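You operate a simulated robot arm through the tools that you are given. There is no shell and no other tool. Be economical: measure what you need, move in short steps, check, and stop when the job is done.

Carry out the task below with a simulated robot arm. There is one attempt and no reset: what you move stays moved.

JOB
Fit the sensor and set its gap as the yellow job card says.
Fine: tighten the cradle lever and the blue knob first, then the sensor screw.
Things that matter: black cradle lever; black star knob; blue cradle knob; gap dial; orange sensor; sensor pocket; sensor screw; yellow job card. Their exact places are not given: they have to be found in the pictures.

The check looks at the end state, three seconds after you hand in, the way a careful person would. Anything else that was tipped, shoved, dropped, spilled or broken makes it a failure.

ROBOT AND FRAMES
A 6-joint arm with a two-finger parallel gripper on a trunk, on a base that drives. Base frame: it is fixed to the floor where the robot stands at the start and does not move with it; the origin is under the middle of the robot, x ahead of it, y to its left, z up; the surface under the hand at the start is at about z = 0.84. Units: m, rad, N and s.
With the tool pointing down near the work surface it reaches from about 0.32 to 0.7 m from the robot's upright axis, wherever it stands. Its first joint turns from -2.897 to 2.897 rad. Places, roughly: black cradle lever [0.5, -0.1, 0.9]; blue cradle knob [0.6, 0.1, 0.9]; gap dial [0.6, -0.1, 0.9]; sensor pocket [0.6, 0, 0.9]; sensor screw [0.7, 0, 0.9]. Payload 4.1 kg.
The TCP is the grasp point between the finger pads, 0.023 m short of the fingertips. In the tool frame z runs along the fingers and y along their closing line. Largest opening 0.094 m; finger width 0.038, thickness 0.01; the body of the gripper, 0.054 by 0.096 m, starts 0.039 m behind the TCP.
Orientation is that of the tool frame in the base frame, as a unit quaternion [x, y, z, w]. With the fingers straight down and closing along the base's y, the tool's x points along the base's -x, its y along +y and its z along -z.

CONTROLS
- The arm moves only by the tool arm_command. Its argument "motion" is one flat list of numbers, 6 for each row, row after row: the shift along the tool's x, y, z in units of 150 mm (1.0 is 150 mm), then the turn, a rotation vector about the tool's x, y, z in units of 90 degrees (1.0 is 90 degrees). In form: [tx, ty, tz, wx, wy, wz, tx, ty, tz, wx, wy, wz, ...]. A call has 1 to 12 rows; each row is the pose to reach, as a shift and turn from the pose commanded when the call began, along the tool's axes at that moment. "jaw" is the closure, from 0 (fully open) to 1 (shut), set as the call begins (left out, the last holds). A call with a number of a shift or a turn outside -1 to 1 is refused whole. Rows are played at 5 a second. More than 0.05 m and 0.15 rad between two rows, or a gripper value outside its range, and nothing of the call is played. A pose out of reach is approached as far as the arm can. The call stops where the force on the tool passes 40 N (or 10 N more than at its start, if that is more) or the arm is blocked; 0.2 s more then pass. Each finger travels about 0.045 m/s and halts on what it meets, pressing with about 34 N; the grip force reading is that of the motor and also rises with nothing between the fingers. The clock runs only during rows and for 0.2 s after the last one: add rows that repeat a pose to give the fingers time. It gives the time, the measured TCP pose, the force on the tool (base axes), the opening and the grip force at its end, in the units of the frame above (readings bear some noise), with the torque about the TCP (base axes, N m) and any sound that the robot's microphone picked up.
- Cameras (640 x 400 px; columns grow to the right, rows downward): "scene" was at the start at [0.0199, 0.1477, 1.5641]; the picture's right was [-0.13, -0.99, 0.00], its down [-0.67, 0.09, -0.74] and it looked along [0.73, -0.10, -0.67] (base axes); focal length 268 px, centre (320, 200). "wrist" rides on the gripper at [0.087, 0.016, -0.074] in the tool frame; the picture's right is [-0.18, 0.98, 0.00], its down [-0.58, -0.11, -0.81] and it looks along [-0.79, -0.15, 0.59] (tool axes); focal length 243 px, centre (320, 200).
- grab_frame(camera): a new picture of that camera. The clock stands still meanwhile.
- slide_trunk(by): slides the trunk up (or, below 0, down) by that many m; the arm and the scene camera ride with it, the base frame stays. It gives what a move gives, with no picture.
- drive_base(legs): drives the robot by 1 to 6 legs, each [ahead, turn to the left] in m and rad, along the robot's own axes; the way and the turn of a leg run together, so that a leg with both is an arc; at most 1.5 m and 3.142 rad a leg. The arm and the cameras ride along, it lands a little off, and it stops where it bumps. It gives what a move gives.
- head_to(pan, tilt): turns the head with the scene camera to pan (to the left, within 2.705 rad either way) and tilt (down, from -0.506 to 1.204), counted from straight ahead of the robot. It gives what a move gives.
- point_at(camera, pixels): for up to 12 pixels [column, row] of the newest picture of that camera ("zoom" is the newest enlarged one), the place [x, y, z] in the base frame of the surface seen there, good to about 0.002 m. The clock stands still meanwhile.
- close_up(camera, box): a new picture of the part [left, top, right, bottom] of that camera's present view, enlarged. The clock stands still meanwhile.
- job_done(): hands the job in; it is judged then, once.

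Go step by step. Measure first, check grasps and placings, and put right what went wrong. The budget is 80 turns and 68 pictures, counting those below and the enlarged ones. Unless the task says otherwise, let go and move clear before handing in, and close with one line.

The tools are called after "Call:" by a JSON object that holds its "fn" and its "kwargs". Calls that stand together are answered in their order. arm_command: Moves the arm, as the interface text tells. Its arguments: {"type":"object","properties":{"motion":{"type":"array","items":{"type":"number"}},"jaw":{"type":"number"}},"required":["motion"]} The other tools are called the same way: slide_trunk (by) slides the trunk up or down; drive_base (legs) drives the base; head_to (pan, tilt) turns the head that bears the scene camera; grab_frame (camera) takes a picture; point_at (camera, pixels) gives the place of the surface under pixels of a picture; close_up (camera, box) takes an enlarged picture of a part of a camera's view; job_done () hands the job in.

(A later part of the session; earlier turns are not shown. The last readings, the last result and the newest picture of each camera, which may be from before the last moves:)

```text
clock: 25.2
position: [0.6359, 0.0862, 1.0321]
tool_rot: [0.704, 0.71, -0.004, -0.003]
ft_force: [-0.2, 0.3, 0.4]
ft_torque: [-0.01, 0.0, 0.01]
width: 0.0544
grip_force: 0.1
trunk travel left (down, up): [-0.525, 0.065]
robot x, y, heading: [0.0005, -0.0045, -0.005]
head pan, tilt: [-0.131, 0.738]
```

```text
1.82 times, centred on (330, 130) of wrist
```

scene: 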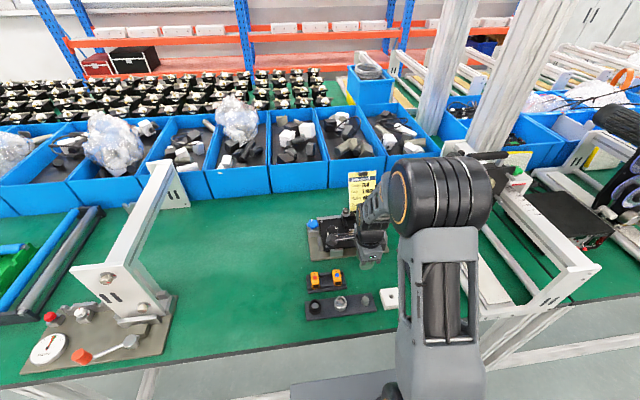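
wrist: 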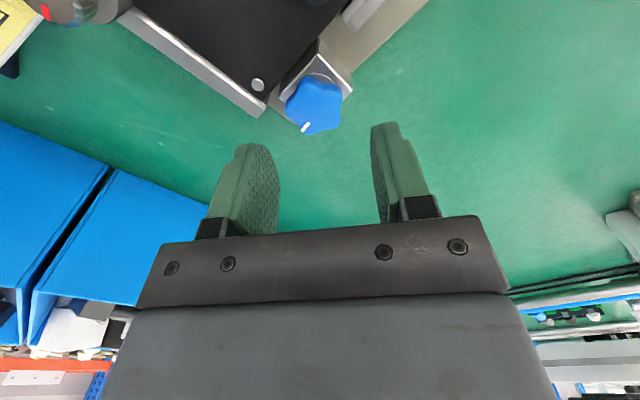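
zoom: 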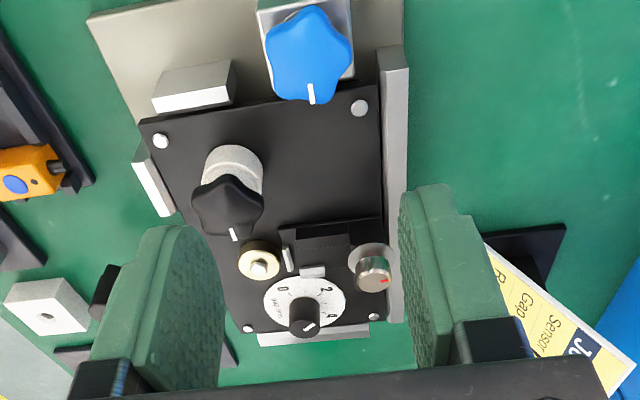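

Blue is tight. Now for the dial: I'll zoom in to measure the pointer and tick angles.

Call:
{"fn": "close_up", "kwargs": {"camera": "wrist", "box": [295, 165, 355, 210]}}

Call:
{"fn": "close_up", "kwargs": {"camera": "scene", "box": [350, 208, 390, 238]}}

```text
8.89 times, centred on (325, 188) of wrist
```

zoom: 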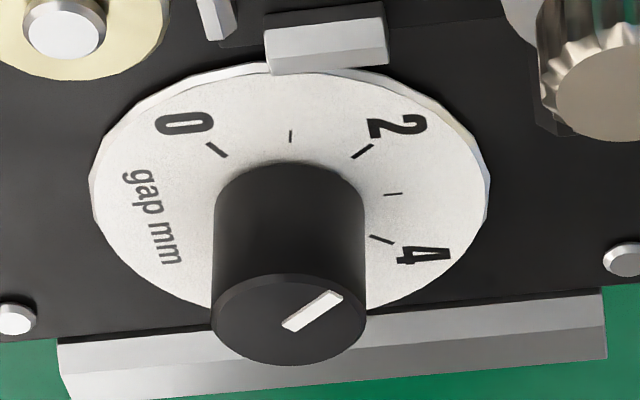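

```text
13.33 times, centred on (370, 223) of scene
```

zoom: 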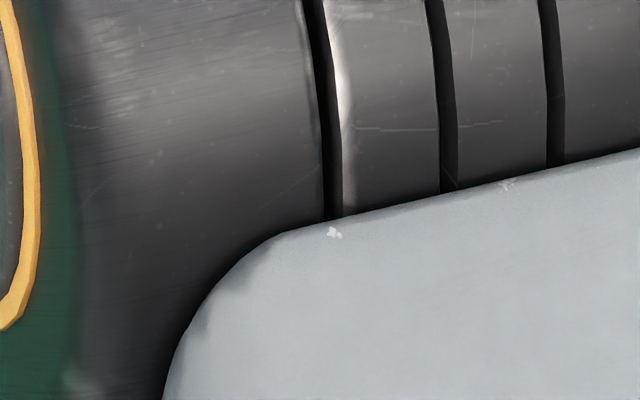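

The ticks for 0 to 4 and the pointer are clear in the wrist view. I'll retake that zoom so I can measure points on it.

Call:
{"fn": "close_up", "kwargs": {"camera": "wrist", "box": [295, 165, 355, 210]}}

Call:
{"fn": "point_at", "kwargs": {"camera": "zoom", "pixels": [[217, 150], [290, 136], [362, 152], [392, 194], [382, 240], [286, 326], [340, 295], [290, 320], [217, 330], [363, 310], [325, 58], [100, 180]]}}

```text
8.89 times, centred on (325, 188) of wrist
```

zoom: 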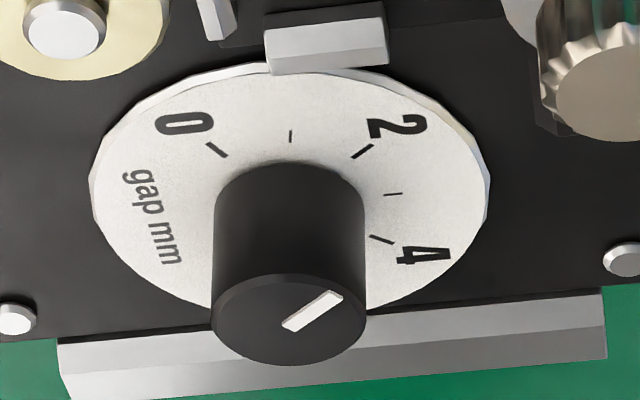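

```text
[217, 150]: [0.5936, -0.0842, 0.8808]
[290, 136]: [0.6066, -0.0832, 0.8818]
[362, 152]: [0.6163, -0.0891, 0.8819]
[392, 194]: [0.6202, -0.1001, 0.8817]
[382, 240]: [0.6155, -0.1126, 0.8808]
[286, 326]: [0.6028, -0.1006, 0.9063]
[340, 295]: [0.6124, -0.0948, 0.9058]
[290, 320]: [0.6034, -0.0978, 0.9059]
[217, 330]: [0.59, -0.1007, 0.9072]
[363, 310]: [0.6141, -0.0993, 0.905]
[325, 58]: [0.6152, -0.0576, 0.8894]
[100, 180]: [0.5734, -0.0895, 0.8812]
```

The dial scale is 40° per mm, with 0 at about -29° and 1 at about +11° measured from +y; the pointer is at about 58° (roughly 2.2 mm). It needs about 47° counter-clockwise, so I'll move over the dial.

Call:
{"fn": "arm_command", "kwargs": {"motion": [-0.3, -0.08, 0, 0, 0, 0, -0.6, -0.15, 0, 0, 0, 0, -0.9, -0.226, 0, 0, 0, 0, -0.9, -0.226, 0, 0, 0, 0]}}

Call:
{"fn": "arm_command", "kwargs": {"motion": [-0.15, 0, 0.1, 0, 0, 0, -0.345, 0, 0.3, 0, 0, 0, -0.345, 0, 0.45, 0, 0, 0, -0.345, 0, 0.45, 0, 0, 0]}}

Call:
{"fn": "grab_frame", "kwargs": {"camera": "wrist"}}

```text
clock: 26.2
position: [0.6026, -0.0506, 1.0304]
tool_rot: [0.703, 0.711, -0.004, -0.003]
ft_force: [-0.8, 0.2, 0.2]
ft_torque: [0.0, 0.0, -0.01]
width: 0.0542
grip_force: 0.0
trunk travel left (down, up): [-0.525, 0.065]
robot x, y, heading: [0.0038, -0.0089, -0.002]
head pan, tilt: [-0.131, 0.738]
```

```text
clock: 27.2
position: [0.6018, -0.1011, 0.963]
tool_rot: [0.704, 0.711, -0.004, -0.003]
ft_force: [0.0, 0.7, 0.3]
ft_torque: [0.03, 0.05, -0.02]
width: 0.0548
grip_force: 0.0
trunk travel left (down, up): [-0.525, 0.065]
robot x, y, heading: [0.0006, -0.0073, -0.007]
head pan, tilt: [-0.131, 0.738]
```

```text
29 pictures are left
```

wrist: 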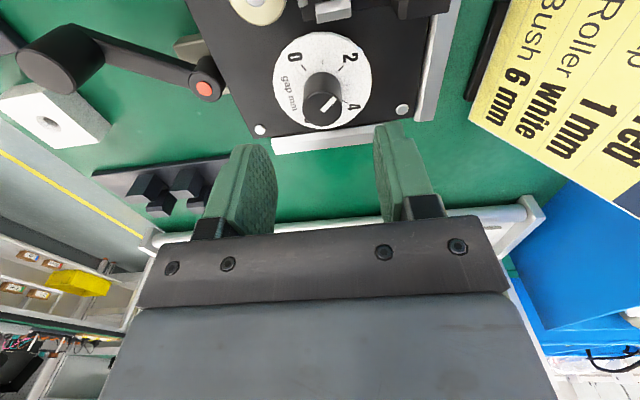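

I'll check the knob centre (free measurement), then descend.

Call:
{"fn": "point_at", "kwargs": {"camera": "wrist", "pixels": [[305, 103], [337, 103], [320, 90], [320, 118], [321, 104]]}}

Call:
{"fn": "arm_command", "kwargs": {"motion": [0, 0, 0.17, 0, 0, 0, 0, 0, 0.345, 0, 0, 0, 0, 0, 0.345, 0, 0, 0]}}

Call:
{"fn": "arm_command", "kwargs": {"motion": [0, 0, 0, 0, 0, 0, 0, 0, 0, 0, 0, 0, 0, 0, 0, 0, 0, 0, 0, 0, 0, 0, 0, 0], "jaw": 1}}

```text
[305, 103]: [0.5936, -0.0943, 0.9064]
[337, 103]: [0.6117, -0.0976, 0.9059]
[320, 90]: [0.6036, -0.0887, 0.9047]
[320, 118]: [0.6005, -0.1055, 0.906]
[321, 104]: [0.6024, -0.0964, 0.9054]
```

```text
clock: 28.0
position: [0.6016, -0.1024, 0.911]
tool_rot: [0.704, 0.71, -0.004, -0.003]
ft_force: [-0.3, 0.3, 0.1]
ft_torque: [0.01, -0.04, 0.02]
width: 0.0546
grip_force: 0.0
trunk travel left (down, up): [-0.525, 0.065]
robot x, y, heading: [0.0006, -0.0092, -0.002]
head pan, tilt: [-0.131, 0.738]
```

```text
clock: 29.0
position: [0.6019, -0.1024, 0.9111]
tool_rot: [0.704, 0.71, -0.004, -0.003]
ft_force: [7.3, -0.9, -0.1]
ft_torque: [0.0, -0.63, -0.02]
width: 0.0241
grip_force: 34.2
trunk travel left (down, up): [-0.525, 0.065]
robot x, y, heading: [-0.0028, -0.0077, -0.001]
head pan, tilt: [-0.131, 0.738]
```

The dial knob is gripped at 24 mm. I'll turn it 47° counter-clockwise.

Call:
{"fn": "arm_command", "kwargs": {"motion": [0, 0, 0, 0, 0, -0.087, 0, 0, 0, 0, 0, -0.174, 0, 0, 0, 0, 0, -0.26, 0, 0, 0, 0, 0, -0.347, 0, 0, 0, 0, 0, -0.434, 0, 0, 0, 0, 0, -0.52, 0, 0, 0, 0, 0, -0.52]}}

Call:
{"fn": "arm_command", "kwargs": {"motion": [0, 0, 0, 0, 0, 0, 0, 0, 0, 0, 0, 0, 0, 0, -0.2, 0, 0, 0, 0, 0, -0.5, 0, 0, 0, 0, 0, -0.8, 0, 0, 0, 0, 0, -0.8, 0, 0, 0], "jaw": 0.45}}

Call:
{"fn": "grab_frame", "kwargs": {"camera": "wrist"}}

```text
clock: 30.6
position: [0.6027, -0.102, 0.9114]
tool_rot: [0.363, 0.932, -0.003, -0.006]
ft_force: [16.8, 0.1, -4.5]
ft_torque: [-0.02, -0.49, 0.0]
width: 0.0239
grip_force: 34.0
trunk travel left (down, up): [-0.525, 0.065]
robot x, y, heading: [0.0009, -0.005, -0.002]
head pan, tilt: [-0.131, 0.738]
```

```text
clock: 32.0
position: [0.6038, -0.1042, 1.0348]
tool_rot: [0.364, 0.931, -0.003, -0.004]
ft_force: [0.0, 1.1, 0.6]
ft_torque: [-0.01, 0.02, 0.02]
width: 0.0516
grip_force: 0.1
trunk travel left (down, up): [-0.525, 0.065]
robot x, y, heading: [-0.0018, -0.01, -0.006]
head pan, tilt: [-0.131, 0.738]
```

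```text
28 pictures are left
```

wrist: 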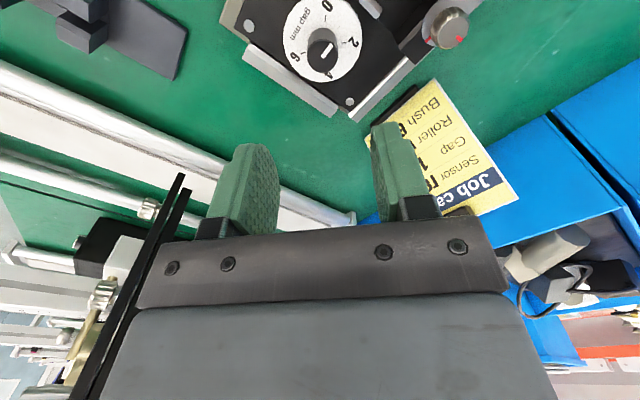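

Call:
{"fn": "close_up", "kwargs": {"camera": "wrist", "box": [275, 0, 375, 85]}}

```text
4.71 times, centred on (325, 42) of wrist
```

zoom: 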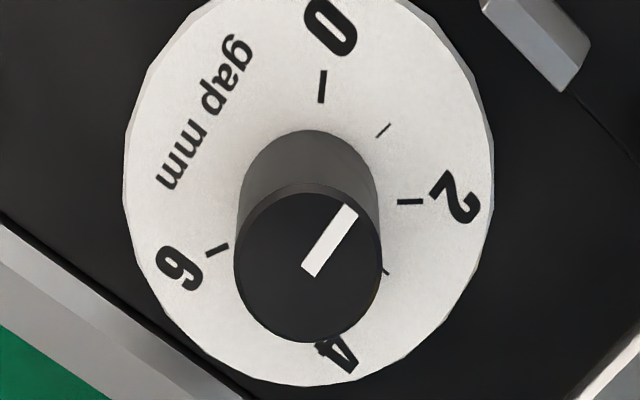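

The pointer seems to sit between 0 and 1. I'll measure it.

Call:
{"fn": "point_at", "kwargs": {"camera": "zoom", "pixels": [[322, 86], [382, 131], [410, 202], [386, 271], [217, 250], [309, 270], [350, 210], [308, 262], [236, 265], [381, 255], [308, 195], [308, 341]]}}

```text
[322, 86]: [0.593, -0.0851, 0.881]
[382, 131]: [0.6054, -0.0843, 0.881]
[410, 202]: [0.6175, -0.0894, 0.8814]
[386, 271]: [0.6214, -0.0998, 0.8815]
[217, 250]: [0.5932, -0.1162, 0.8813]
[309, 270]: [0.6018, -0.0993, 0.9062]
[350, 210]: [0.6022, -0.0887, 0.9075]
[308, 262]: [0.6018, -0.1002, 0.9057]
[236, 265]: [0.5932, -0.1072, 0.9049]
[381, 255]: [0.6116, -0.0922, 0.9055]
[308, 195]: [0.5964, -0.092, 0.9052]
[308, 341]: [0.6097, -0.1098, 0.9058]
```

The picture suggests about 0.65 to 0.8 mm. I'll move the arm toward the sensor tray, squaring up the tool, so the scene camera can check the dial.

Call:
{"fn": "arm_command", "kwargs": {"motion": [0.15, 0.023, 0, 0, 0, -0.079, 0.3, 0.046, 0, 0, 0, -0.158, 0.45, 0.069, 0, 0, 0, -0.237, 0.6, 0.092, 0, 0, 0, -0.316, 0.75, 0.115, 0, 0, 0, -0.395, 0.9, 0.138, 0, 0, 0, -0.473, 0.9, 0.138, 0, 0, 0, -0.473]}}

```text
clock: 33.6
position: [0.5167, 0.007, 1.0355]
tool_rot: [0.0, 1.0, 0.0, -0.005]
ft_force: [-0.3, 0.2, 0.8]
ft_torque: [0.02, 0.02, 0.0]
width: 0.0519
grip_force: 0.0
trunk travel left (down, up): [-0.525, 0.065]
robot x, y, heading: [-0.0012, -0.0075, -0.008]
head pan, tilt: [-0.131, 0.738]
```

Call:
{"fn": "arm_command", "kwargs": {"motion": [0.17, 0.21, 0, 0, 0, 0, 0.34, 0.42, 0, 0, 0, 0, 0.5, 0.63, 0, 0, 0, 0, 0.5, 0.63, 0, 0, 0, 0]}}

Call:
{"fn": "close_up", "kwargs": {"camera": "scene", "box": [355, 210, 385, 240]}}

Call:
{"fn": "grab_frame", "kwargs": {"camera": "wrist"}}

```text
clock: 34.6
position: [0.4433, 0.0999, 1.0349]
tool_rot: [0.001, 1.0, -0.001, -0.005]
ft_force: [-0.6, 0.5, -0.2]
ft_torque: [0.01, 0.02, 0.04]
width: 0.0518
grip_force: 0.1
trunk travel left (down, up): [-0.525, 0.065]
robot x, y, heading: [-0.0021, -0.0068, -0.004]
head pan, tilt: [-0.131, 0.738]
```

```text
13.33 times, centred on (370, 225) of scene
```

zoom: 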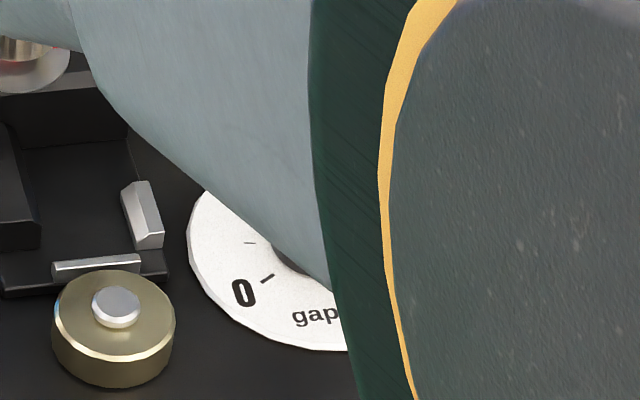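

```text
25 pictures are left
```

wrist: 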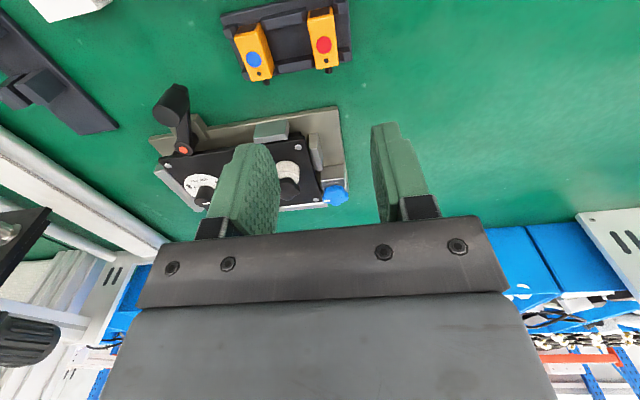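

The arm hides the dial, so I'll check it later. I'll measure the red sensor's present place.

Call:
{"fn": "point_at", "kwargs": {"camera": "wrist", "pixels": [[323, 44], [308, 30], [333, 15], [316, 66], [339, 62], [320, 12], [312, 17], [329, 71], [328, 50], [280, 30]]}}

```text
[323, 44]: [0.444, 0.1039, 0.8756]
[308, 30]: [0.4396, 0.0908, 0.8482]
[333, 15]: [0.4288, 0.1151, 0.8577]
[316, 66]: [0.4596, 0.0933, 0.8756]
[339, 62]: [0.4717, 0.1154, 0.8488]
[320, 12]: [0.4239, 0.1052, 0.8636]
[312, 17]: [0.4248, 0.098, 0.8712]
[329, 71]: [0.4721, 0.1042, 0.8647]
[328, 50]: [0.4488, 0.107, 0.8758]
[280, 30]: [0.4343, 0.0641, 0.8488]
```

The red sensor is centred near (0.443, 0.103). I'll descend around it and close.

Call:
{"fn": "arm_command", "kwargs": {"motion": [0.035, 0.018, 0.25, 0, 0, 0, 0.035, 0.018, 0.5, 0, 0, 0, 0.035, 0.018, 0.75, 0, 0, 0, 0.035, 0.018, 0.98, 0, 0, 0, 0.035, 0.018, 0.98, 0, 0, 0]}}

Call:
{"fn": "arm_command", "kwargs": {"motion": [0, 0, 0, 0, 0, 0, 0, 0, 0, 0, 0, 0, 0, 0, 0, 0, 0, 0, 0, 0, 0, 0, 0, 0], "jaw": 1}}

```text
clock: 35.8
position: [0.4374, 0.1028, 0.8857]
tool_rot: [0.001, 1.0, -0.001, -0.005]
ft_force: [0.1, 0.7, -1.0]
ft_torque: [-0.01, 0.02, 0.01]
width: 0.0515
grip_force: 0.1
trunk travel left (down, up): [-0.525, 0.065]
robot x, y, heading: [0.0033, -0.0041, -0.005]
head pan, tilt: [-0.131, 0.738]
```

```text
clock: 36.8
position: [0.4385, 0.1039, 0.8868]
tool_rot: [0.001, 1.0, 0.0, -0.006]
ft_force: [0.2, 0.1, 0.5]
ft_torque: [0.01, -0.01, -0.01]
width: 0.0208
grip_force: 34.4
trunk travel left (down, up): [-0.525, 0.065]
robot x, y, heading: [-0.0003, -0.004, -0.001]
head pan, tilt: [-0.131, 0.738]
```

The sensor is held at 20.8 mm. I'll lift it and look from the scene camera.

Call:
{"fn": "arm_command", "kwargs": {"motion": [0, 0, -0.3, 0, 0, 0, 0, 0, -0.6, 0, 0, 0, 0, 0, -0.95, 0, 0, 0, 0, 0, -0.95, 0, 0, 0]}}

Call:
{"fn": "grab_frame", "kwargs": {"camera": "scene"}}

```text
refused: row 3 steps farther than a row can; nothing moved
```

```text
24 pictures are left
```

scene: 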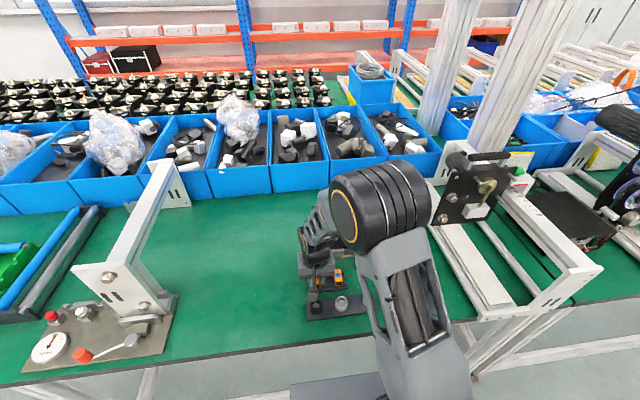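

I'll lift with smaller rows and carry it above the pocket.

Call:
{"fn": "arm_command", "kwargs": {"motion": [0, 0, -0.3, 0, 0, 0, 0, 0, -0.6, 0, 0, 0, 0, 0, -0.9, 0, 0, 0, -0.25, -0.2, -0.9, 0, 0, 0, -0.5, -0.4, -0.9, 0, 0, 0, -0.75, -0.6, -0.9, 0, 0, 0, -0.9, -0.85, -0.9, 0, 0, 0, -0.98, -0.98, -0.9, 0, 0, 0, -0.98, -0.98, -0.9, 0, 0, 0]}}

Call:
{"fn": "close_up", "kwargs": {"camera": "scene", "box": [320, 180, 400, 260]}}

```text
clock: 38.8
position: [0.5847, -0.0448, 1.0205]
tool_rot: [0.001, 1.0, -0.001, -0.006]
ft_force: [-0.3, 0.1, -0.6]
ft_torque: [0.02, -0.01, -0.01]
width: 0.021
grip_force: 34.3
trunk travel left (down, up): [-0.525, 0.065]
robot x, y, heading: [-0.0007, -0.0089, -0.007]
head pan, tilt: [-0.131, 0.738]
```

```text
5.00 times, centred on (360, 220) of scene
```

zoom: 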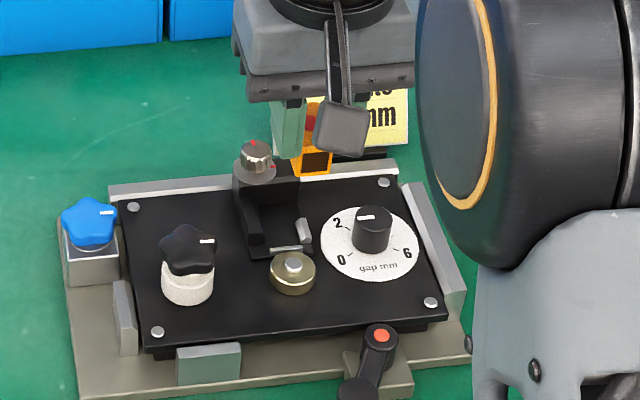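

Now the dial is visible at (372,220) in this view. I'll zoom on it and measure it together with the pocket.

Call:
{"fn": "close_up", "kwargs": {"camera": "scene", "box": [365, 216, 405, 241]}}

Call:
{"fn": "point_at", "kwargs": {"camera": "zoom", "pixels": [[305, 190], [300, 130], [200, 100]]}}

```text
16.00 times, centred on (385, 228) of scene
```

zoom: 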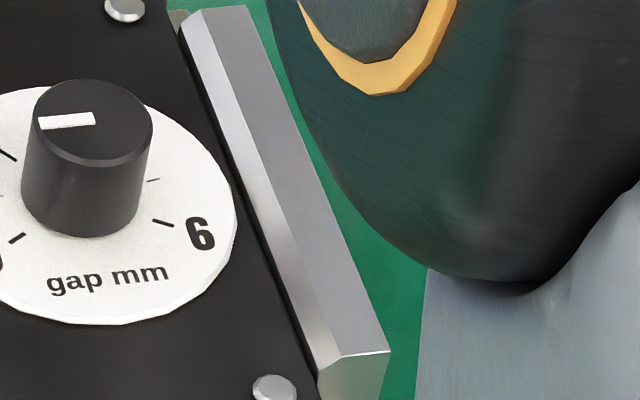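

```text
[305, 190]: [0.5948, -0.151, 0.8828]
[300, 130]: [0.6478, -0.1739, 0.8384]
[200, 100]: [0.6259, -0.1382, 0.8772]
```

The dial now reads about 0.8, so I'll correct it by about 8° clockwise once the sensor is in. I'll re-measure the pocket and the held sensor in the current frame.

Call:
{"fn": "close_up", "kwargs": {"camera": "scene", "box": [362, 195, 394, 235]}}

```text
10.00 times, centred on (378, 215) of scene
```

zoom: 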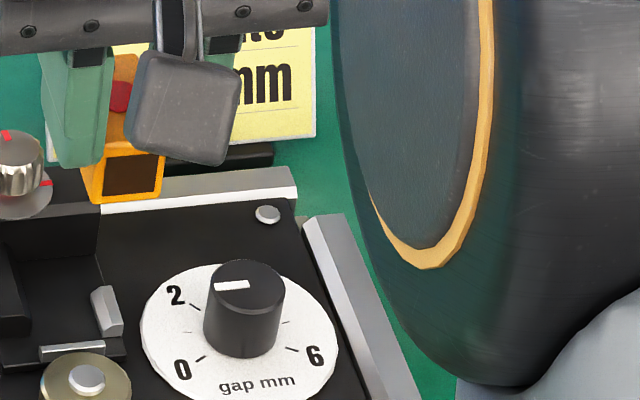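

Call:
{"fn": "point_at", "kwargs": {"camera": "zoom", "pixels": [[72, 347], [72, 357], [60, 225], [80, 240], [95, 305], [100, 298], [104, 199], [160, 192], [130, 175], [165, 158], [70, 330], [105, 160]]}}

Call:
{"fn": "point_at", "kwargs": {"camera": "zoom", "pixels": [[20, 172], [35, 190], [18, 140], [8, 345], [20, 330], [28, 318], [267, 212], [86, 375], [55, 300], [50, 260], [93, 290], [112, 330]]}}

```text
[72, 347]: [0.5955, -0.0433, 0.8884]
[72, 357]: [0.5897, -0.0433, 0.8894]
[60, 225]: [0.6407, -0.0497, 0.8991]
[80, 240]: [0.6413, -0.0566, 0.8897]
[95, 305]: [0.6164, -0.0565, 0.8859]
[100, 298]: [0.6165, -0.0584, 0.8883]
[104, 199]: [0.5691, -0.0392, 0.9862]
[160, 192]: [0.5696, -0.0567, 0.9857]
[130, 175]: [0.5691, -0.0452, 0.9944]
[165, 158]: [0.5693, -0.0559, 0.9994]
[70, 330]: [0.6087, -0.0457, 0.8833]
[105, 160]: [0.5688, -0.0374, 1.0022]
```

```text
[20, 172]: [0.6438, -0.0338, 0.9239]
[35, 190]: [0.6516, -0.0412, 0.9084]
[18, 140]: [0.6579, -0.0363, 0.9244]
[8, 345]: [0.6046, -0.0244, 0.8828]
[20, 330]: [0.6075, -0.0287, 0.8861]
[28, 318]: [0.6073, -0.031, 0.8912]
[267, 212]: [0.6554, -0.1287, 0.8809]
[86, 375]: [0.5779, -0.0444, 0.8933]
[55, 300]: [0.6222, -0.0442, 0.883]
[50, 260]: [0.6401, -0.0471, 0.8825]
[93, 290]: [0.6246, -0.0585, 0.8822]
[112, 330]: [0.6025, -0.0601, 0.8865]
```

By the same camera, the sensor must move +31.5 mm in x and +3 mm in y to sit centred in the pocket. I'll move there and go down to just above the walls.

Call:
{"fn": "arm_command", "kwargs": {"motion": [-0.1, 0.01, 0, 0, 0, 0, -0.21, 0.02, 0, 0, 0, 0, -0.21, 0.02, 0.2, 0, 0, 0, -0.21, 0.02, 0.45, 0, 0, 0, -0.21, 0.02, 0.45, 0, 0, 0]}}

Call:
{"fn": "close_up", "kwargs": {"camera": "scene", "box": [345, 200, 385, 235]}}

```text
clock: 40.0
position: [0.6148, -0.0421, 0.9528]
tool_rot: [0.0, 1.0, -0.001, -0.006]
ft_force: [-0.7, -0.2, 0.2]
ft_torque: [-0.01, 0.0, 0.03]
width: 0.0209
grip_force: 33.6
trunk travel left (down, up): [-0.525, 0.065]
robot x, y, heading: [-0.0011, -0.0047, -0.003]
head pan, tilt: [-0.131, 0.738]
```

```text
11.43 times, centred on (365, 218) of scene
```

zoom: 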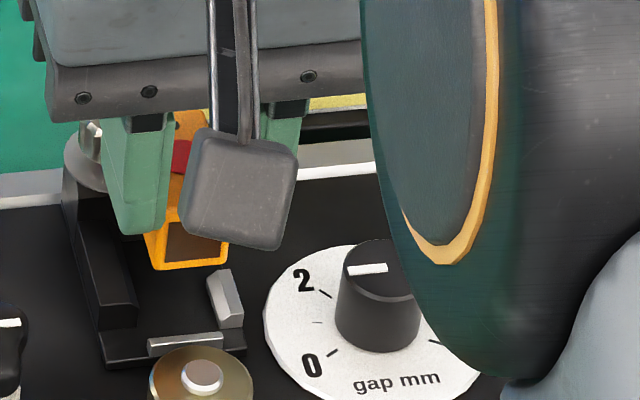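

Call:
{"fn": "point_at", "kwargs": {"camera": "zoom", "pixels": [[158, 266], [226, 260], [195, 262], [190, 240], [185, 338], [185, 341], [132, 290], [136, 310], [210, 285], [210, 296], [150, 230], [226, 236]]}}

```text
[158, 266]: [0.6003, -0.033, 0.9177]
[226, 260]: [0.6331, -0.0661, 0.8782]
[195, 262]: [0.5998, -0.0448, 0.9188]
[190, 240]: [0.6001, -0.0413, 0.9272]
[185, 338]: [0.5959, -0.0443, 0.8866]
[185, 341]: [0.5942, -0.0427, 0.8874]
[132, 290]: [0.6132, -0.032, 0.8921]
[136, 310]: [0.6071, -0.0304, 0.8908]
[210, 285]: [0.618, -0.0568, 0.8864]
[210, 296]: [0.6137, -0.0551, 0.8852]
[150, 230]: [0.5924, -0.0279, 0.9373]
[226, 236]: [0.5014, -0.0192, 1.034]
```

The sensor is centred: front at 0.600, sides between -0.031 and -0.056. I'll lower it slowly and watch the force.

Call:
{"fn": "arm_command", "kwargs": {"motion": [0, 0, 0.06, 0, 0, 0, 0, 0, 0.12, 0, 0, 0, 0, 0, 0.14, 0, 0, 0, 0, 0, 0.14, 0, 0, 0]}}

Call:
{"fn": "arm_command", "kwargs": {"motion": [0, 0, 0.015, 0, 0, 0, 0, 0, 0.03, 0, 0, 0, 0, 0, 0.03, 0, 0, 0]}}

```text
clock: 41.0
position: [0.6153, -0.0426, 0.9319]
tool_rot: [0.001, 1.0, -0.001, -0.005]
ft_force: [-0.6, 0.2, 0.3]
ft_torque: [0.0, -0.02, 0.01]
width: 0.0208
grip_force: 34.0
trunk travel left (down, up): [-0.525, 0.065]
robot x, y, heading: [0.0014, -0.0076, -0.008]
head pan, tilt: [-0.131, 0.738]
```

```text
clock: 41.8
position: [0.6157, -0.0423, 0.9269]
tool_rot: [0.0, 1.0, 0.0, -0.005]
ft_force: [0.0, 0.2, 0.4]
ft_torque: [-0.04, -0.01, 0.0]
width: 0.0207
grip_force: 33.3
trunk travel left (down, up): [-0.525, 0.065]
robot x, y, heading: [-0.0019, -0.0066, -0.004]
head pan, tilt: [-0.131, 0.738]
```

No contact yet although the stub should already be below the block's top, so the stub clears. I'll continue in small steps.

Call:
{"fn": "arm_command", "kwargs": {"motion": [0, 0, 0.01, 0, 0, 0, 0, 0, 0.02, 0, 0, 0, 0, 0, 0.03, 0, 0, 0]}}

Call:
{"fn": "arm_command", "kwargs": {"motion": [0, 0, 0.01, 0, 0, 0, 0, 0, 0.01, 0, 0, 0]}}

```text
clock: 42.6
position: [0.6156, -0.0438, 0.923]
tool_rot: [0.001, 1.0, -0.001, -0.005]
ft_force: [0.4, 0.7, -0.1]
ft_torque: [-0.01, 0.01, -0.01]
width: 0.0206
grip_force: 34.0
trunk travel left (down, up): [-0.525, 0.065]
robot x, y, heading: [-0.0006, -0.0052, -0.002]
head pan, tilt: [-0.131, 0.738]
```

```text
clock: 43.2
position: [0.6151, -0.0427, 0.9219]
tool_rot: [0.001, 1.0, -0.001, -0.006]
ft_force: [0.1, -0.4, 0.0]
ft_torque: [-0.03, -0.01, 0.01]
width: 0.0209
grip_force: 34.6
trunk travel left (down, up): [-0.525, 0.065]
robot x, y, heading: [0.0003, -0.0066, -0.008]
head pan, tilt: [-0.131, 0.738]
```

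Call:
{"fn": "arm_command", "kwargs": {"motion": [0, 0, 0.008, 0, 0, 0, 0, 0, 0.016, 0, 0, 0, 0, 0, 0.016, 0, 0, 0]}}

Call:
{"fn": "close_up", "kwargs": {"camera": "scene", "box": [340, 200, 380, 235]}}

```text
clock: 44.0
position: [0.6157, -0.0428, 0.9212]
tool_rot: [0.001, 1.0, -0.001, -0.004]
ft_force: [2.5, -0.1, 12.7]
ft_torque: [0.08, -0.02, 0.0]
width: 0.0208
grip_force: 34.0
trunk travel left (down, up): [-0.525, 0.065]
robot x, y, heading: [-0.0012, -0.0064, -0.007]
head pan, tilt: [-0.131, 0.738]
```

```text
11.43 times, centred on (360, 218) of scene
```

zoom: 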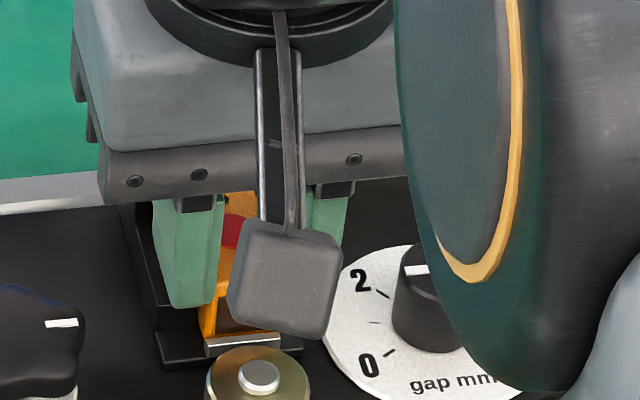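

Floor contact came at TCP z 0.9212 (12.7 N), so the sensor is seated. I'll ease it forward against the front lip and the side pad.

Call:
{"fn": "arm_command", "kwargs": {"motion": [0.007, 0, -0.003, 0, 0, 0, 0.014, 0, -0.003, 0, 0, 0, 0.021, 0, -0.003, 0, 0, 0, 0.021, 0, -0.003, 0, 0, 0]}}

Call:
{"fn": "arm_command", "kwargs": {"motion": [0, -0.005, 0, 0, 0, 0, 0, -0.01, 0, 0, 0, 0, 0, -0.015, 0, 0, 0, 0, 0, -0.015, 0, 0, 0, 0]}}

```text
clock: 45.0
position: [0.6134, -0.0429, 0.9204]
tool_rot: [0.001, 1.0, -0.001, -0.002]
ft_force: [19.8, -0.5, 13.4]
ft_torque: [-0.01, -0.61, 0.01]
width: 0.0204
grip_force: 34.1
trunk travel left (down, up): [-0.525, 0.065]
robot x, y, heading: [0.0004, -0.0025, -0.004]
head pan, tilt: [-0.131, 0.738]
```

```text
clock: 46.0
position: [0.6135, -0.0439, 0.9201]
tool_rot: [0.001, 1.0, -0.002, -0.003]
ft_force: [22.2, 5.4, 17.9]
ft_torque: [0.16, -0.58, -0.06]
width: 0.0208
grip_force: 33.7
trunk travel left (down, up): [-0.525, 0.065]
robot x, y, heading: [-0.002, -0.0086, -0.006]
head pan, tilt: [-0.131, 0.738]
```

The sensor is against the lip at 20 N. A little more toward the side pad, then release.

Call:
{"fn": "arm_command", "kwargs": {"motion": [-0.005, -0.006, -0.003, 0, 0, 0, -0.005, -0.012, -0.003, 0, 0, 0, -0.005, -0.012, -0.003, 0, 0, 0]}}

```text
clock: 46.8
position: [0.6139, -0.0438, 0.9201]
tool_rot: [0.002, 1.0, -0.001, -0.004]
ft_force: [18.5, 19.7, 17.6]
ft_torque: [0.63, -0.61, -0.03]
width: 0.0207
grip_force: 34.2
trunk travel left (down, up): [-0.525, 0.065]
robot x, y, heading: [0.0045, -0.0027, -0.008]
head pan, tilt: [-0.131, 0.738]
```

There is contact on both pads. I'll open partly (40 mm, clear of the dial) and rise.

Call:
{"fn": "arm_command", "kwargs": {"motion": [0, 0, 0, 0, 0, 0, 0, 0, 0, 0, 0, 0, 0, 0, -0.1, 0, 0, 0, 0, 0, -0.4, 0, 0, 0, 0, 0, -0.7, 0, 0, 0, 0, 0, -0.7, 0, 0, 0], "jaw": 0.58}}

Call:
{"fn": "close_up", "kwargs": {"camera": "wrist", "box": [180, 20, 460, 240]}}

```text
clock: 48.2
position: [0.6132, -0.0466, 1.0232]
tool_rot: [0.001, 1.0, -0.002, -0.006]
ft_force: [0.5, 0.2, -0.5]
ft_torque: [0.02, -0.02, 0.04]
width: 0.0395
grip_force: 0.0
trunk travel left (down, up): [-0.525, 0.065]
robot x, y, heading: [-0.0036, -0.008, -0.003]
head pan, tilt: [-0.131, 0.738]
```

```text
1.82 times, centred on (320, 130) of wrist
```

zoom: 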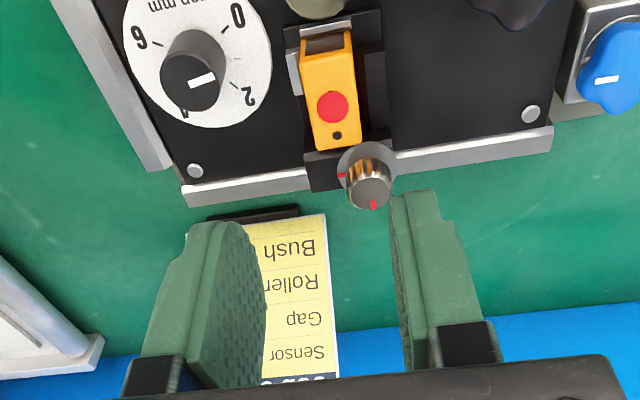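

The sensor sits square against both pads with its window toward the target. Now I'll grip the dial again for the small correction.

Call:
{"fn": "arm_command", "kwargs": {"motion": [0.07, -0.18, 0, 0, 0, 0, 0.07, -0.365, 0, 0, 0, 0, 0.07, -0.365, 0.25, 0, 0, 0, 0.07, -0.365, 0.5, 0, 0, 0, 0.07, -0.365, 0.745, 0, 0, 0, 0.07, -0.365, 0.745, 0, 0, 0]}}

Call:
{"fn": "arm_command", "kwargs": {"motion": [0, 0, 0, 0, 0, 0, 0, 0, 0, 0, 0, 0, 0, 0, 0, 0, 0, 0, 0, 0, 0, 0, 0, 0], "jaw": 1}}

```text
clock: 49.6
position: [0.6028, -0.1009, 0.9134]
tool_rot: [0.001, 1.0, -0.001, -0.006]
ft_force: [1.1, 0.0, -0.2]
ft_torque: [0.02, 0.01, -0.02]
width: 0.0398
grip_force: 0.0
trunk travel left (down, up): [-0.525, 0.065]
robot x, y, heading: [-0.0038, -0.0049, -0.003]
head pan, tilt: [-0.131, 0.738]
```

```text
clock: 50.6
position: [0.6022, -0.1017, 0.9129]
tool_rot: [0.0, 1.0, -0.001, -0.005]
ft_force: [-0.6, -6.1, -0.3]
ft_torque: [0.18, -0.05, -0.03]
width: 0.0239
grip_force: 34.0
trunk travel left (down, up): [-0.525, 0.065]
robot x, y, heading: [-0.0029, -0.0059, -0.01]
head pan, tilt: [-0.131, 0.738]
```

Call:
{"fn": "arm_command", "kwargs": {"motion": [0, 0, 0, 0, 0, 0.047, 0, 0, 0, 0, 0, 0.094, 0, 0, 0, 0, 0, 0.094]}}

Call:
{"fn": "arm_command", "kwargs": {"motion": [0, 0, 0, 0, 0, 0, 0, 0, 0, 0, 0, 0, 0, 0, -0.15, 0, 0, 0, 0, 0, -0.4, 0, 0, 0, 0, 0, -0.7, 0, 0, 0, 0, 0.3, -0.8, 0, 0, 0, 0, 0.45, -0.8, 0, 0, 0, 0, 0.45, -0.8, 0, 0, 0], "jaw": 0.58}}

Call:
{"fn": "close_up", "kwargs": {"camera": "wrist", "box": [230, 0, 350, 100]}}

Call:
{"fn": "close_up", "kwargs": {"camera": "scene", "box": [350, 208, 390, 240]}}

```text
clock: 51.4
position: [0.6027, -0.1025, 0.9127]
tool_rot: [0.076, 0.997, -0.001, -0.006]
ft_force: [1.9, -6.8, 0.0]
ft_torque: [0.2, -0.08, 0.01]
width: 0.0241
grip_force: 33.7
trunk travel left (down, up): [-0.525, 0.065]
robot x, y, heading: [-0.0005, -0.007, -0.005]
head pan, tilt: [-0.131, 0.738]
```

```text
clock: 53.2
position: [0.6127, -0.0371, 1.0335]
tool_rot: [0.075, 0.997, -0.001, -0.005]
ft_force: [-0.7, -0.5, -0.6]
ft_torque: [-0.02, -0.01, -0.02]
width: 0.0398
grip_force: 0.0
trunk travel left (down, up): [-0.525, 0.065]
robot x, y, heading: [-0.0029, -0.0106, -0.007]
head pan, tilt: [-0.131, 0.738]
```

```text
4.00 times, centred on (290, 50) of wrist
```

zoom: 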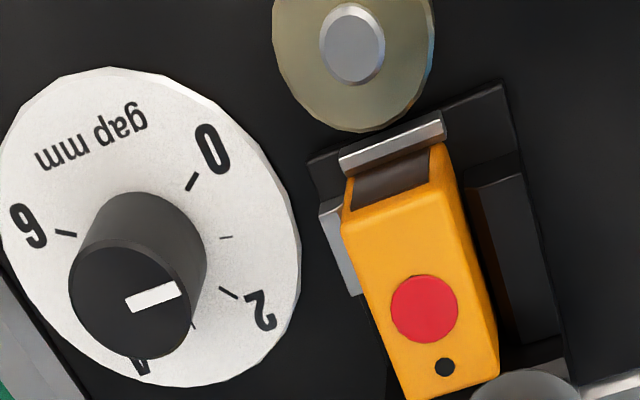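

```text
12.50 times, centred on (370, 224) of scene
```

zoom: 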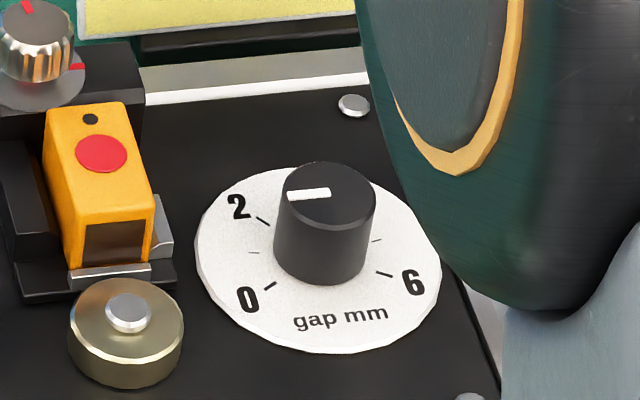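

Pointer angle estimates from the two views are 0° and 2.6°, against 10° for 1 mm. I need a sharper look at the dial.

Call:
{"fn": "close_up", "kwargs": {"camera": "scene", "box": [364, 217, 384, 234]}}

```text
16.00 times, centred on (374, 226) of scene
```

zoom: 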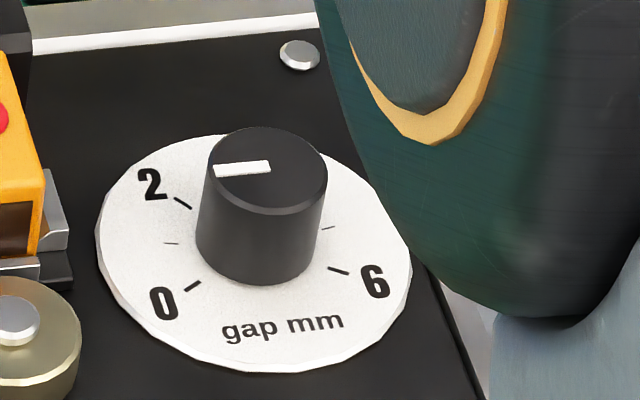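

The pointer is still at about 0° (roughly 0.77 mm), so the small turn barely took. I'll grip again, turn 10°, and look before letting go.

Call:
{"fn": "arm_command", "kwargs": {"motion": [0.033, -0.22, 0, 0, 0, -0.05, 0.069, -0.43, 0, 0, 0, -0.095, 0.069, -0.43, 0.25, 0, 0, -0.095, 0.069, -0.43, 0.5, 0, 0, -0.095, 0.069, -0.43, 0.8, 0, 0, -0.095, 0.069, -0.43, 0.81, 0, 0, -0.095, 0.069, -0.43, 0.81, 0, 0, -0.095]}}

Call:
{"fn": "arm_command", "kwargs": {"motion": [0, 0, 0, 0, 0, 0, 0, 0, 0, 0, 0, 0, 0, 0, 0, 0, 0, 0, 0, 0, 0, 0, 0, 0], "jaw": 1}}

Call:
{"fn": "arm_command", "kwargs": {"motion": [0, 0, 0, 0, 0, 0.04, 0, 0, 0, 0, 0, 0.08, 0, 0, 0, 0, 0, 0.111, 0, 0, 0, 0, 0, 0.111]}}

Call:
{"fn": "close_up", "kwargs": {"camera": "scene", "box": [364, 217, 384, 234]}}

```text
clock: 54.8
position: [0.5916, -0.0975, 0.913]
tool_rot: [-0.001, 1.0, -0.001, -0.005]
ft_force: [-0.2, 0.1, -0.8]
ft_torque: [-0.02, -0.01, -0.02]
width: 0.0395
grip_force: 0.0
trunk travel left (down, up): [-0.525, 0.065]
robot x, y, heading: [-0.0024, -0.0053, -0.001]
head pan, tilt: [-0.131, 0.738]
```

```text
clock: 55.8
position: [0.591, -0.101, 0.9123]
tool_rot: [0.001, 1.0, 0.0, -0.005]
ft_force: [0.0, -34.0, 0.1]
ft_torque: [-0.41, -0.07, -0.41]
width: 0.0241
grip_force: 33.5
trunk travel left (down, up): [-0.525, 0.065]
robot x, y, heading: [-0.0025, -0.0084, -0.004]
head pan, tilt: [-0.131, 0.738]
```

```text
clock: 56.8
position: [0.5917, -0.0994, 0.9129]
tool_rot: [0.088, 0.996, 0.001, -0.006]
ft_force: [-0.8, -28.0, 0.7]
ft_torque: [-0.27, -0.24, -0.29]
width: 0.0244
grip_force: 34.2
trunk travel left (down, up): [-0.525, 0.065]
robot x, y, heading: [-0.0018, -0.0036, -0.012]
head pan, tilt: [-0.131, 0.738]
```

```text
16.00 times, centred on (374, 226) of scene
```

zoom: 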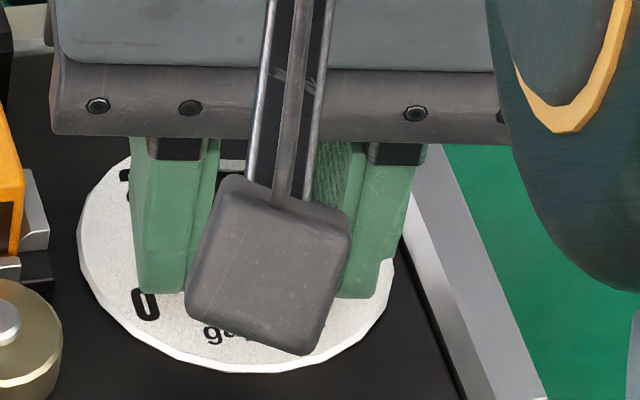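

I landed 11 mm off in x on that grip. I'll release straight up, clear the view and check.

Call:
{"fn": "arm_command", "kwargs": {"motion": [0, 0, 0, 0, 0, 0, 0, 0, 0, 0, 0, 0, 0, 0, -0.15, 0, 0, 0, 0, 0, -0.4, 0, 0, 0, 0, 0, -0.7, 0, 0, 0, 0, 0.3, -0.8, 0, 0, 0, 0, 0.45, -0.8, 0, 0, 0, 0, 0.45, -0.8, 0, 0, 0], "jaw": 0.58}}

Call:
{"fn": "close_up", "kwargs": {"camera": "scene", "box": [358, 215, 384, 236]}}

```text
clock: 58.6
position: [0.6027, -0.0294, 1.0315]
tool_rot: [0.088, 0.996, -0.001, -0.004]
ft_force: [-0.3, -0.5, 0.4]
ft_torque: [-0.02, 0.03, 0.01]
width: 0.0394
grip_force: 0.1
trunk travel left (down, up): [-0.525, 0.065]
robot x, y, heading: [-0.0014, -0.005, -0.001]
head pan, tilt: [-0.131, 0.738]
```

```text
16.00 times, centred on (371, 226) of scene
```

zoom: 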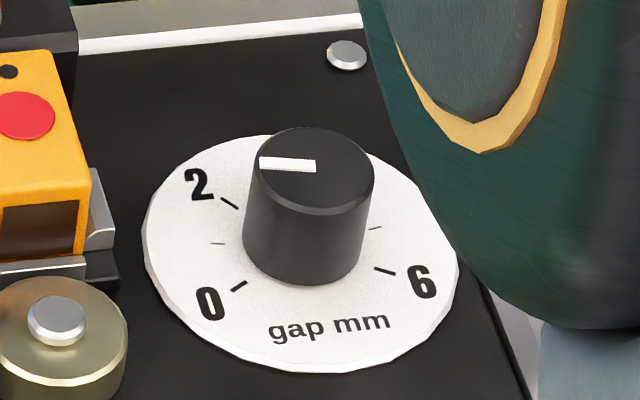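

The pointer now works out at about 12 to 13°, or 1.05 mm. I'll cross-check with the wrist view.

Call:
{"fn": "close_up", "kwargs": {"camera": "wrist", "box": [220, 10, 340, 110]}}

```text
4.00 times, centred on (280, 60) of wrist
```

zoom: 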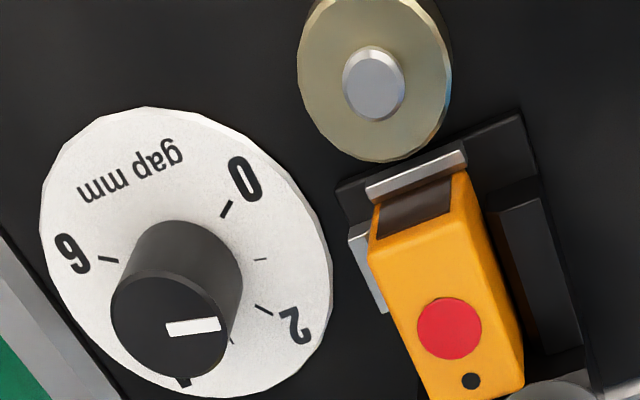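

The two views give 1.06 and 1.14 mm. One well-centred correction of -4° is worthwhile.

Call:
{"fn": "arm_command", "kwargs": {"motion": [-0.04, -0.24, 0, 0, 0, 0, -0.08, -0.475, 0, 0, 0, 0, -0.08, -0.475, 0.25, 0, 0, 0, -0.08, -0.475, 0.5, 0, 0, 0, -0.08, -0.475, 0.795, 0, 0, 0, -0.08, -0.475, 0.795, 0, 0, 0]}}

Call:
{"fn": "arm_command", "kwargs": {"motion": [0, 0, 0, 0, 0, 0, 0, 0, 0, 0, 0, 0, 0, 0, 0, 0, 0, 0, 0, 0, 0, 0, 0, 0], "jaw": 1}}

Call:
{"fn": "arm_command", "kwargs": {"motion": [0, 0, 0, 0, 0, -0.022, 0, 0, 0, 0, 0, -0.044, 0, 0, 0, 0, 0, -0.044, 0, 0, 0, 0, 0, -0.044]}}

Call:
{"fn": "arm_command", "kwargs": {"motion": [0, 0, 0, 0, 0, 0, 0, 0, 0, 0, 0, 0, 0, 0, -0.15, 0, 0, 0, 0, 0, -0.4, 0, 0, 0, 0, 0, -0.7, 0, 0, 0, 0, 0.3, -0.8, 0, 0, 0, 0, 0.45, -0.8, 0, 0, 0, 0, 0.45, -0.8, 0, 0, 0], "jaw": 0.58}}

Call:
{"fn": "close_up", "kwargs": {"camera": "scene", "box": [358, 215, 384, 236]}}

```text
clock: 60.0
position: [0.6007, -0.1037, 0.913]
tool_rot: [0.088, 0.996, -0.001, -0.005]
ft_force: [0.2, -0.1, -0.1]
ft_torque: [-0.05, 0.02, -0.04]
width: 0.0394
grip_force: 0.1
trunk travel left (down, up): [-0.525, 0.065]
robot x, y, heading: [0.0005, -0.008, -0.006]
head pan, tilt: [-0.131, 0.738]
```

```text
clock: 61.0
position: [0.6001, -0.1022, 0.9124]
tool_rot: [0.087, 0.996, 0.0, -0.005]
ft_force: [2.3, 10.3, 0.2]
ft_torque: [0.52, -0.25, 0.02]
width: 0.0239
grip_force: 34.0
trunk travel left (down, up): [-0.525, 0.065]
robot x, y, heading: [-0.0003, -0.0034, -0.007]
head pan, tilt: [-0.131, 0.738]
```

```text
clock: 62.0
position: [0.6003, -0.1005, 0.9128]
tool_rot: [0.052, 0.999, -0.002, -0.005]
ft_force: [-3.7, 15.1, 0.9]
ft_torque: [0.66, 0.21, 0.05]
width: 0.0242
grip_force: 34.1
trunk travel left (down, up): [-0.525, 0.065]
robot x, y, heading: [0.0032, -0.0071, -0.004]
head pan, tilt: [-0.131, 0.738]
```

```text
clock: 63.8
position: [0.6121, -0.0364, 1.0337]
tool_rot: [0.053, 0.999, -0.001, -0.006]
ft_force: [-1.3, -0.6, -0.2]
ft_torque: [0.0, 0.02, -0.02]
width: 0.0394
grip_force: 0.2
trunk travel left (down, up): [-0.525, 0.065]
robot x, y, heading: [-0.0025, -0.0063, -0.006]
head pan, tilt: [-0.131, 0.738]
```

```text
16.00 times, centred on (371, 226) of scene
```

zoom: 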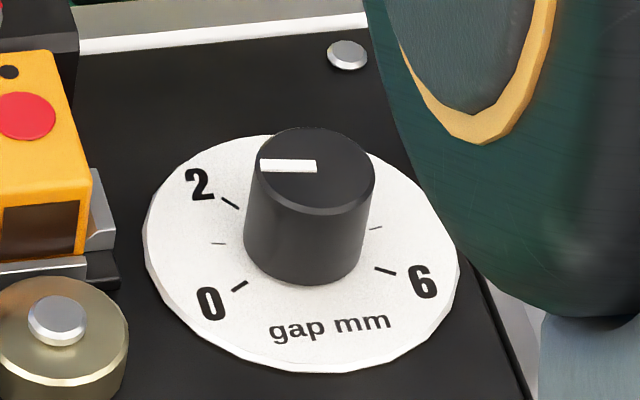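

The pointer now computes to about 10.6°, or 1.01 mm, which is good. Next is the sensor screw: I'll measure it in the wrist view.

Call:
{"fn": "close_up", "kwargs": {"camera": "wrist", "box": [280, 60, 400, 160]}}

```text
4.00 times, centred on (340, 110) of wrist
```

zoom: 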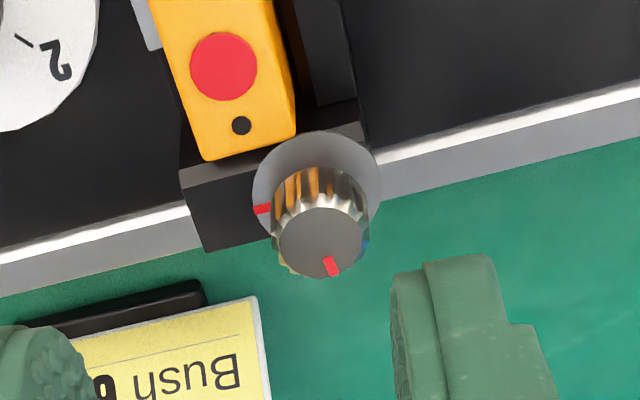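

Call:
{"fn": "point_at", "kwargs": {"camera": "zoom", "pixels": [[321, 240], [285, 242], [358, 240], [321, 212], [322, 272], [260, 209], [375, 190], [330, 265], [242, 126], [222, 68], [200, 158], [293, 140]]}}

```text
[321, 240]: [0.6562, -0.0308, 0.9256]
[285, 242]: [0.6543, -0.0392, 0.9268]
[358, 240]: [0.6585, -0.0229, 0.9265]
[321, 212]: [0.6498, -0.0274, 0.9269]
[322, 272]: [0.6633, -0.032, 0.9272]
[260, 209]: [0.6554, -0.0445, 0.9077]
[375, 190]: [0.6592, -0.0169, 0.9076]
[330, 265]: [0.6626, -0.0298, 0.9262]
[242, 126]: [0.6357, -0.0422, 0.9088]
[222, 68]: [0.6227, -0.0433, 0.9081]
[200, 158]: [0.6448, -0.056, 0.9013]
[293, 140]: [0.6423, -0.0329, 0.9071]
```

The screw centre is near (0.657, -0.031). I'll check how near the job card stands before going in.

Call:
{"fn": "point_at", "kwargs": {"camera": "zoom", "pixels": [[180, 330], [240, 310], [240, 380], [160, 380], [150, 305], [200, 292]]}}

Call:
{"fn": "grab_frame", "kwargs": {"camera": "scene"}}

```text
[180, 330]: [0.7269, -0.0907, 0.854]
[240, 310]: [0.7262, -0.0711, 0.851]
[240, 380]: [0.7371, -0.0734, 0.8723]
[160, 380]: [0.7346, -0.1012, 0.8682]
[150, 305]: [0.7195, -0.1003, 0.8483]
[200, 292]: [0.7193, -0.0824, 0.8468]
```

```text
9 pictures are left
```

scene: 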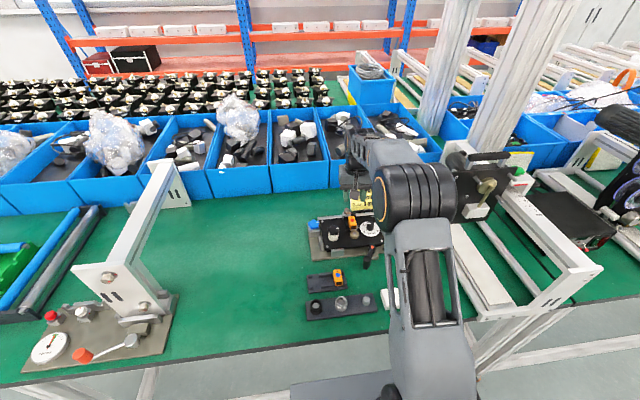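

The card leans away beyond x = 0.72, so there is clearance. I'll move over the screw with the tool turned back about 42°, then descend.

Call:
{"fn": "arm_command", "kwargs": {"motion": [-0.05, 0.011, 0, 0, 0, -0.078, -0.1, 0.023, 0, 0, 0, -0.157, -0.15, 0.034, 0, 0, 0, -0.235, -0.2, 0.045, 0, 0, 0, -0.313, -0.25, 0.057, 0, 0, 0, -0.392, -0.294, 0.068, 0.1, 0, 0, -0.47, -0.294, 0.068, 0.3, 0, 0, -0.47, -0.294, 0.068, 0.3, 0, 0, -0.47]}}

```text
clock: 65.6
position: [0.6558, -0.0295, 0.9865]
tool_rot: [-0.311, 0.95, 0.001, -0.005]
ft_force: [0.0, 0.9, 1.1]
ft_torque: [-0.01, -0.04, 0.0]
width: 0.0395
grip_force: 0.0
trunk travel left (down, up): [-0.525, 0.065]
robot x, y, heading: [-0.0027, -0.0093, -0.005]
head pan, tilt: [-0.131, 0.738]
```

Call:
{"fn": "arm_command", "kwargs": {"motion": [0, 0, 0.15, 0, 0, 0, 0, 0, 0.31, 0, 0, 0, 0, 0, 0.31, 0, 0, 0]}}

Call:
{"fn": "arm_command", "kwargs": {"motion": [0, 0, 0, 0, 0, 0, 0, 0, 0, 0, 0, 0, 0, 0, 0, 0, 0, 0, 0, 0, 0, 0, 0, 0], "jaw": 1}}

```text
clock: 66.4
position: [0.6553, -0.0294, 0.9401]
tool_rot: [-0.312, 0.95, 0.0, -0.005]
ft_force: [0.6, 0.6, -0.6]
ft_torque: [-0.02, -0.03, 0.03]
width: 0.0395
grip_force: 0.1
trunk travel left (down, up): [-0.525, 0.065]
robot x, y, heading: [0.0028, -0.0011, -0.003]
head pan, tilt: [-0.131, 0.738]
```

```text
clock: 67.4
position: [0.6565, -0.0334, 0.9412]
tool_rot: [-0.311, 0.95, 0.0, -0.005]
ft_force: [7.2, -19.8, -0.1]
ft_torque: [-0.36, -0.23, -0.04]
width: 0.0207
grip_force: 33.5
trunk travel left (down, up): [-0.525, 0.065]
robot x, y, heading: [-0.0005, -0.0036, -0.01]
head pan, tilt: [-0.131, 0.738]
```

The knob is gripped at 20.7 mm with a 20 N side load, so I'll shift 2 mm to relieve it and turn clockwise 75°.

Call:
{"fn": "arm_command", "kwargs": {"motion": [0, -0.013, 0, 0, 0, 0, 0, -0.013, 0, 0, 0, 0.09, 0, -0.013, 0, 0, 0, 0.18, 0, -0.013, 0, 0, 0, 0.27, 0, -0.013, 0, 0, 0, 0.36, 0, -0.013, 0, 0, 0, 0.45, 0, -0.013, 0, 0, 0, 0.54, 0, -0.013, 0, 0, 0, 0.63, 0, -0.013, 0, 0, 0, 0.72, 0, -0.013, 0, 0, 0, 0.81]}}

```text
clock: 69.6
position: [0.6575, -0.0314, 0.9377]
tool_rot: [0.316, 0.949, -0.003, -0.006]
ft_force: [2.6, -3.4, -8.7]
ft_torque: [0.36, 0.51, 0.01]
width: 0.0205
grip_force: 34.0
trunk travel left (down, up): [-0.525, 0.065]
robot x, y, heading: [0.0026, -0.0082, -0.009]
head pan, tilt: [-0.131, 0.738]
```

Turned 73° with no end torque yet. I'll continue.

Call:
{"fn": "arm_command", "kwargs": {"motion": [0, 0, 0, 0, 0, 0.06, 0, 0, 0, 0, 0, 0.12, 0, 0, 0, 0, 0, 0.18, 0, 0, 0, 0, 0, 0.24, 0, 0, 0, 0, 0, 0.3]}}

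Call:
{"fn": "close_up", "kwargs": {"camera": "wrist", "box": [220, 60, 420, 220]}}

```text
clock: 70.8
position: [0.658, -0.0318, 0.9416]
tool_rot: [0.528, 0.849, -0.004, -0.005]
ft_force: [-3.6, -0.1, -14.9]
ft_torque: [0.08, -0.08, 0.19]
width: 0.0207
grip_force: 34.1
trunk travel left (down, up): [-0.525, 0.065]
robot x, y, heading: [-0.0012, -0.0086, -0.002]
head pan, tilt: [-0.131, 0.738]
```

```text
2.50 times, centred on (320, 140) of wrist
```

zoom: 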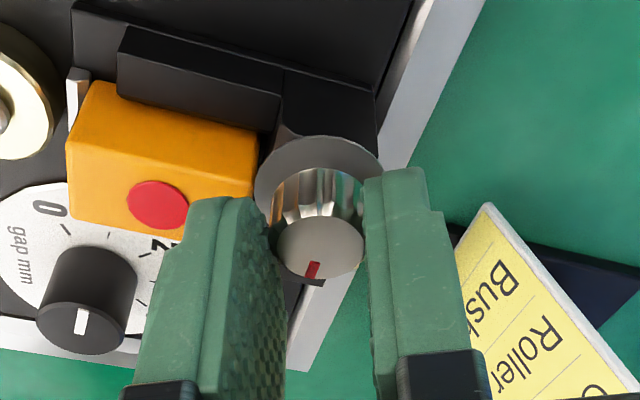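

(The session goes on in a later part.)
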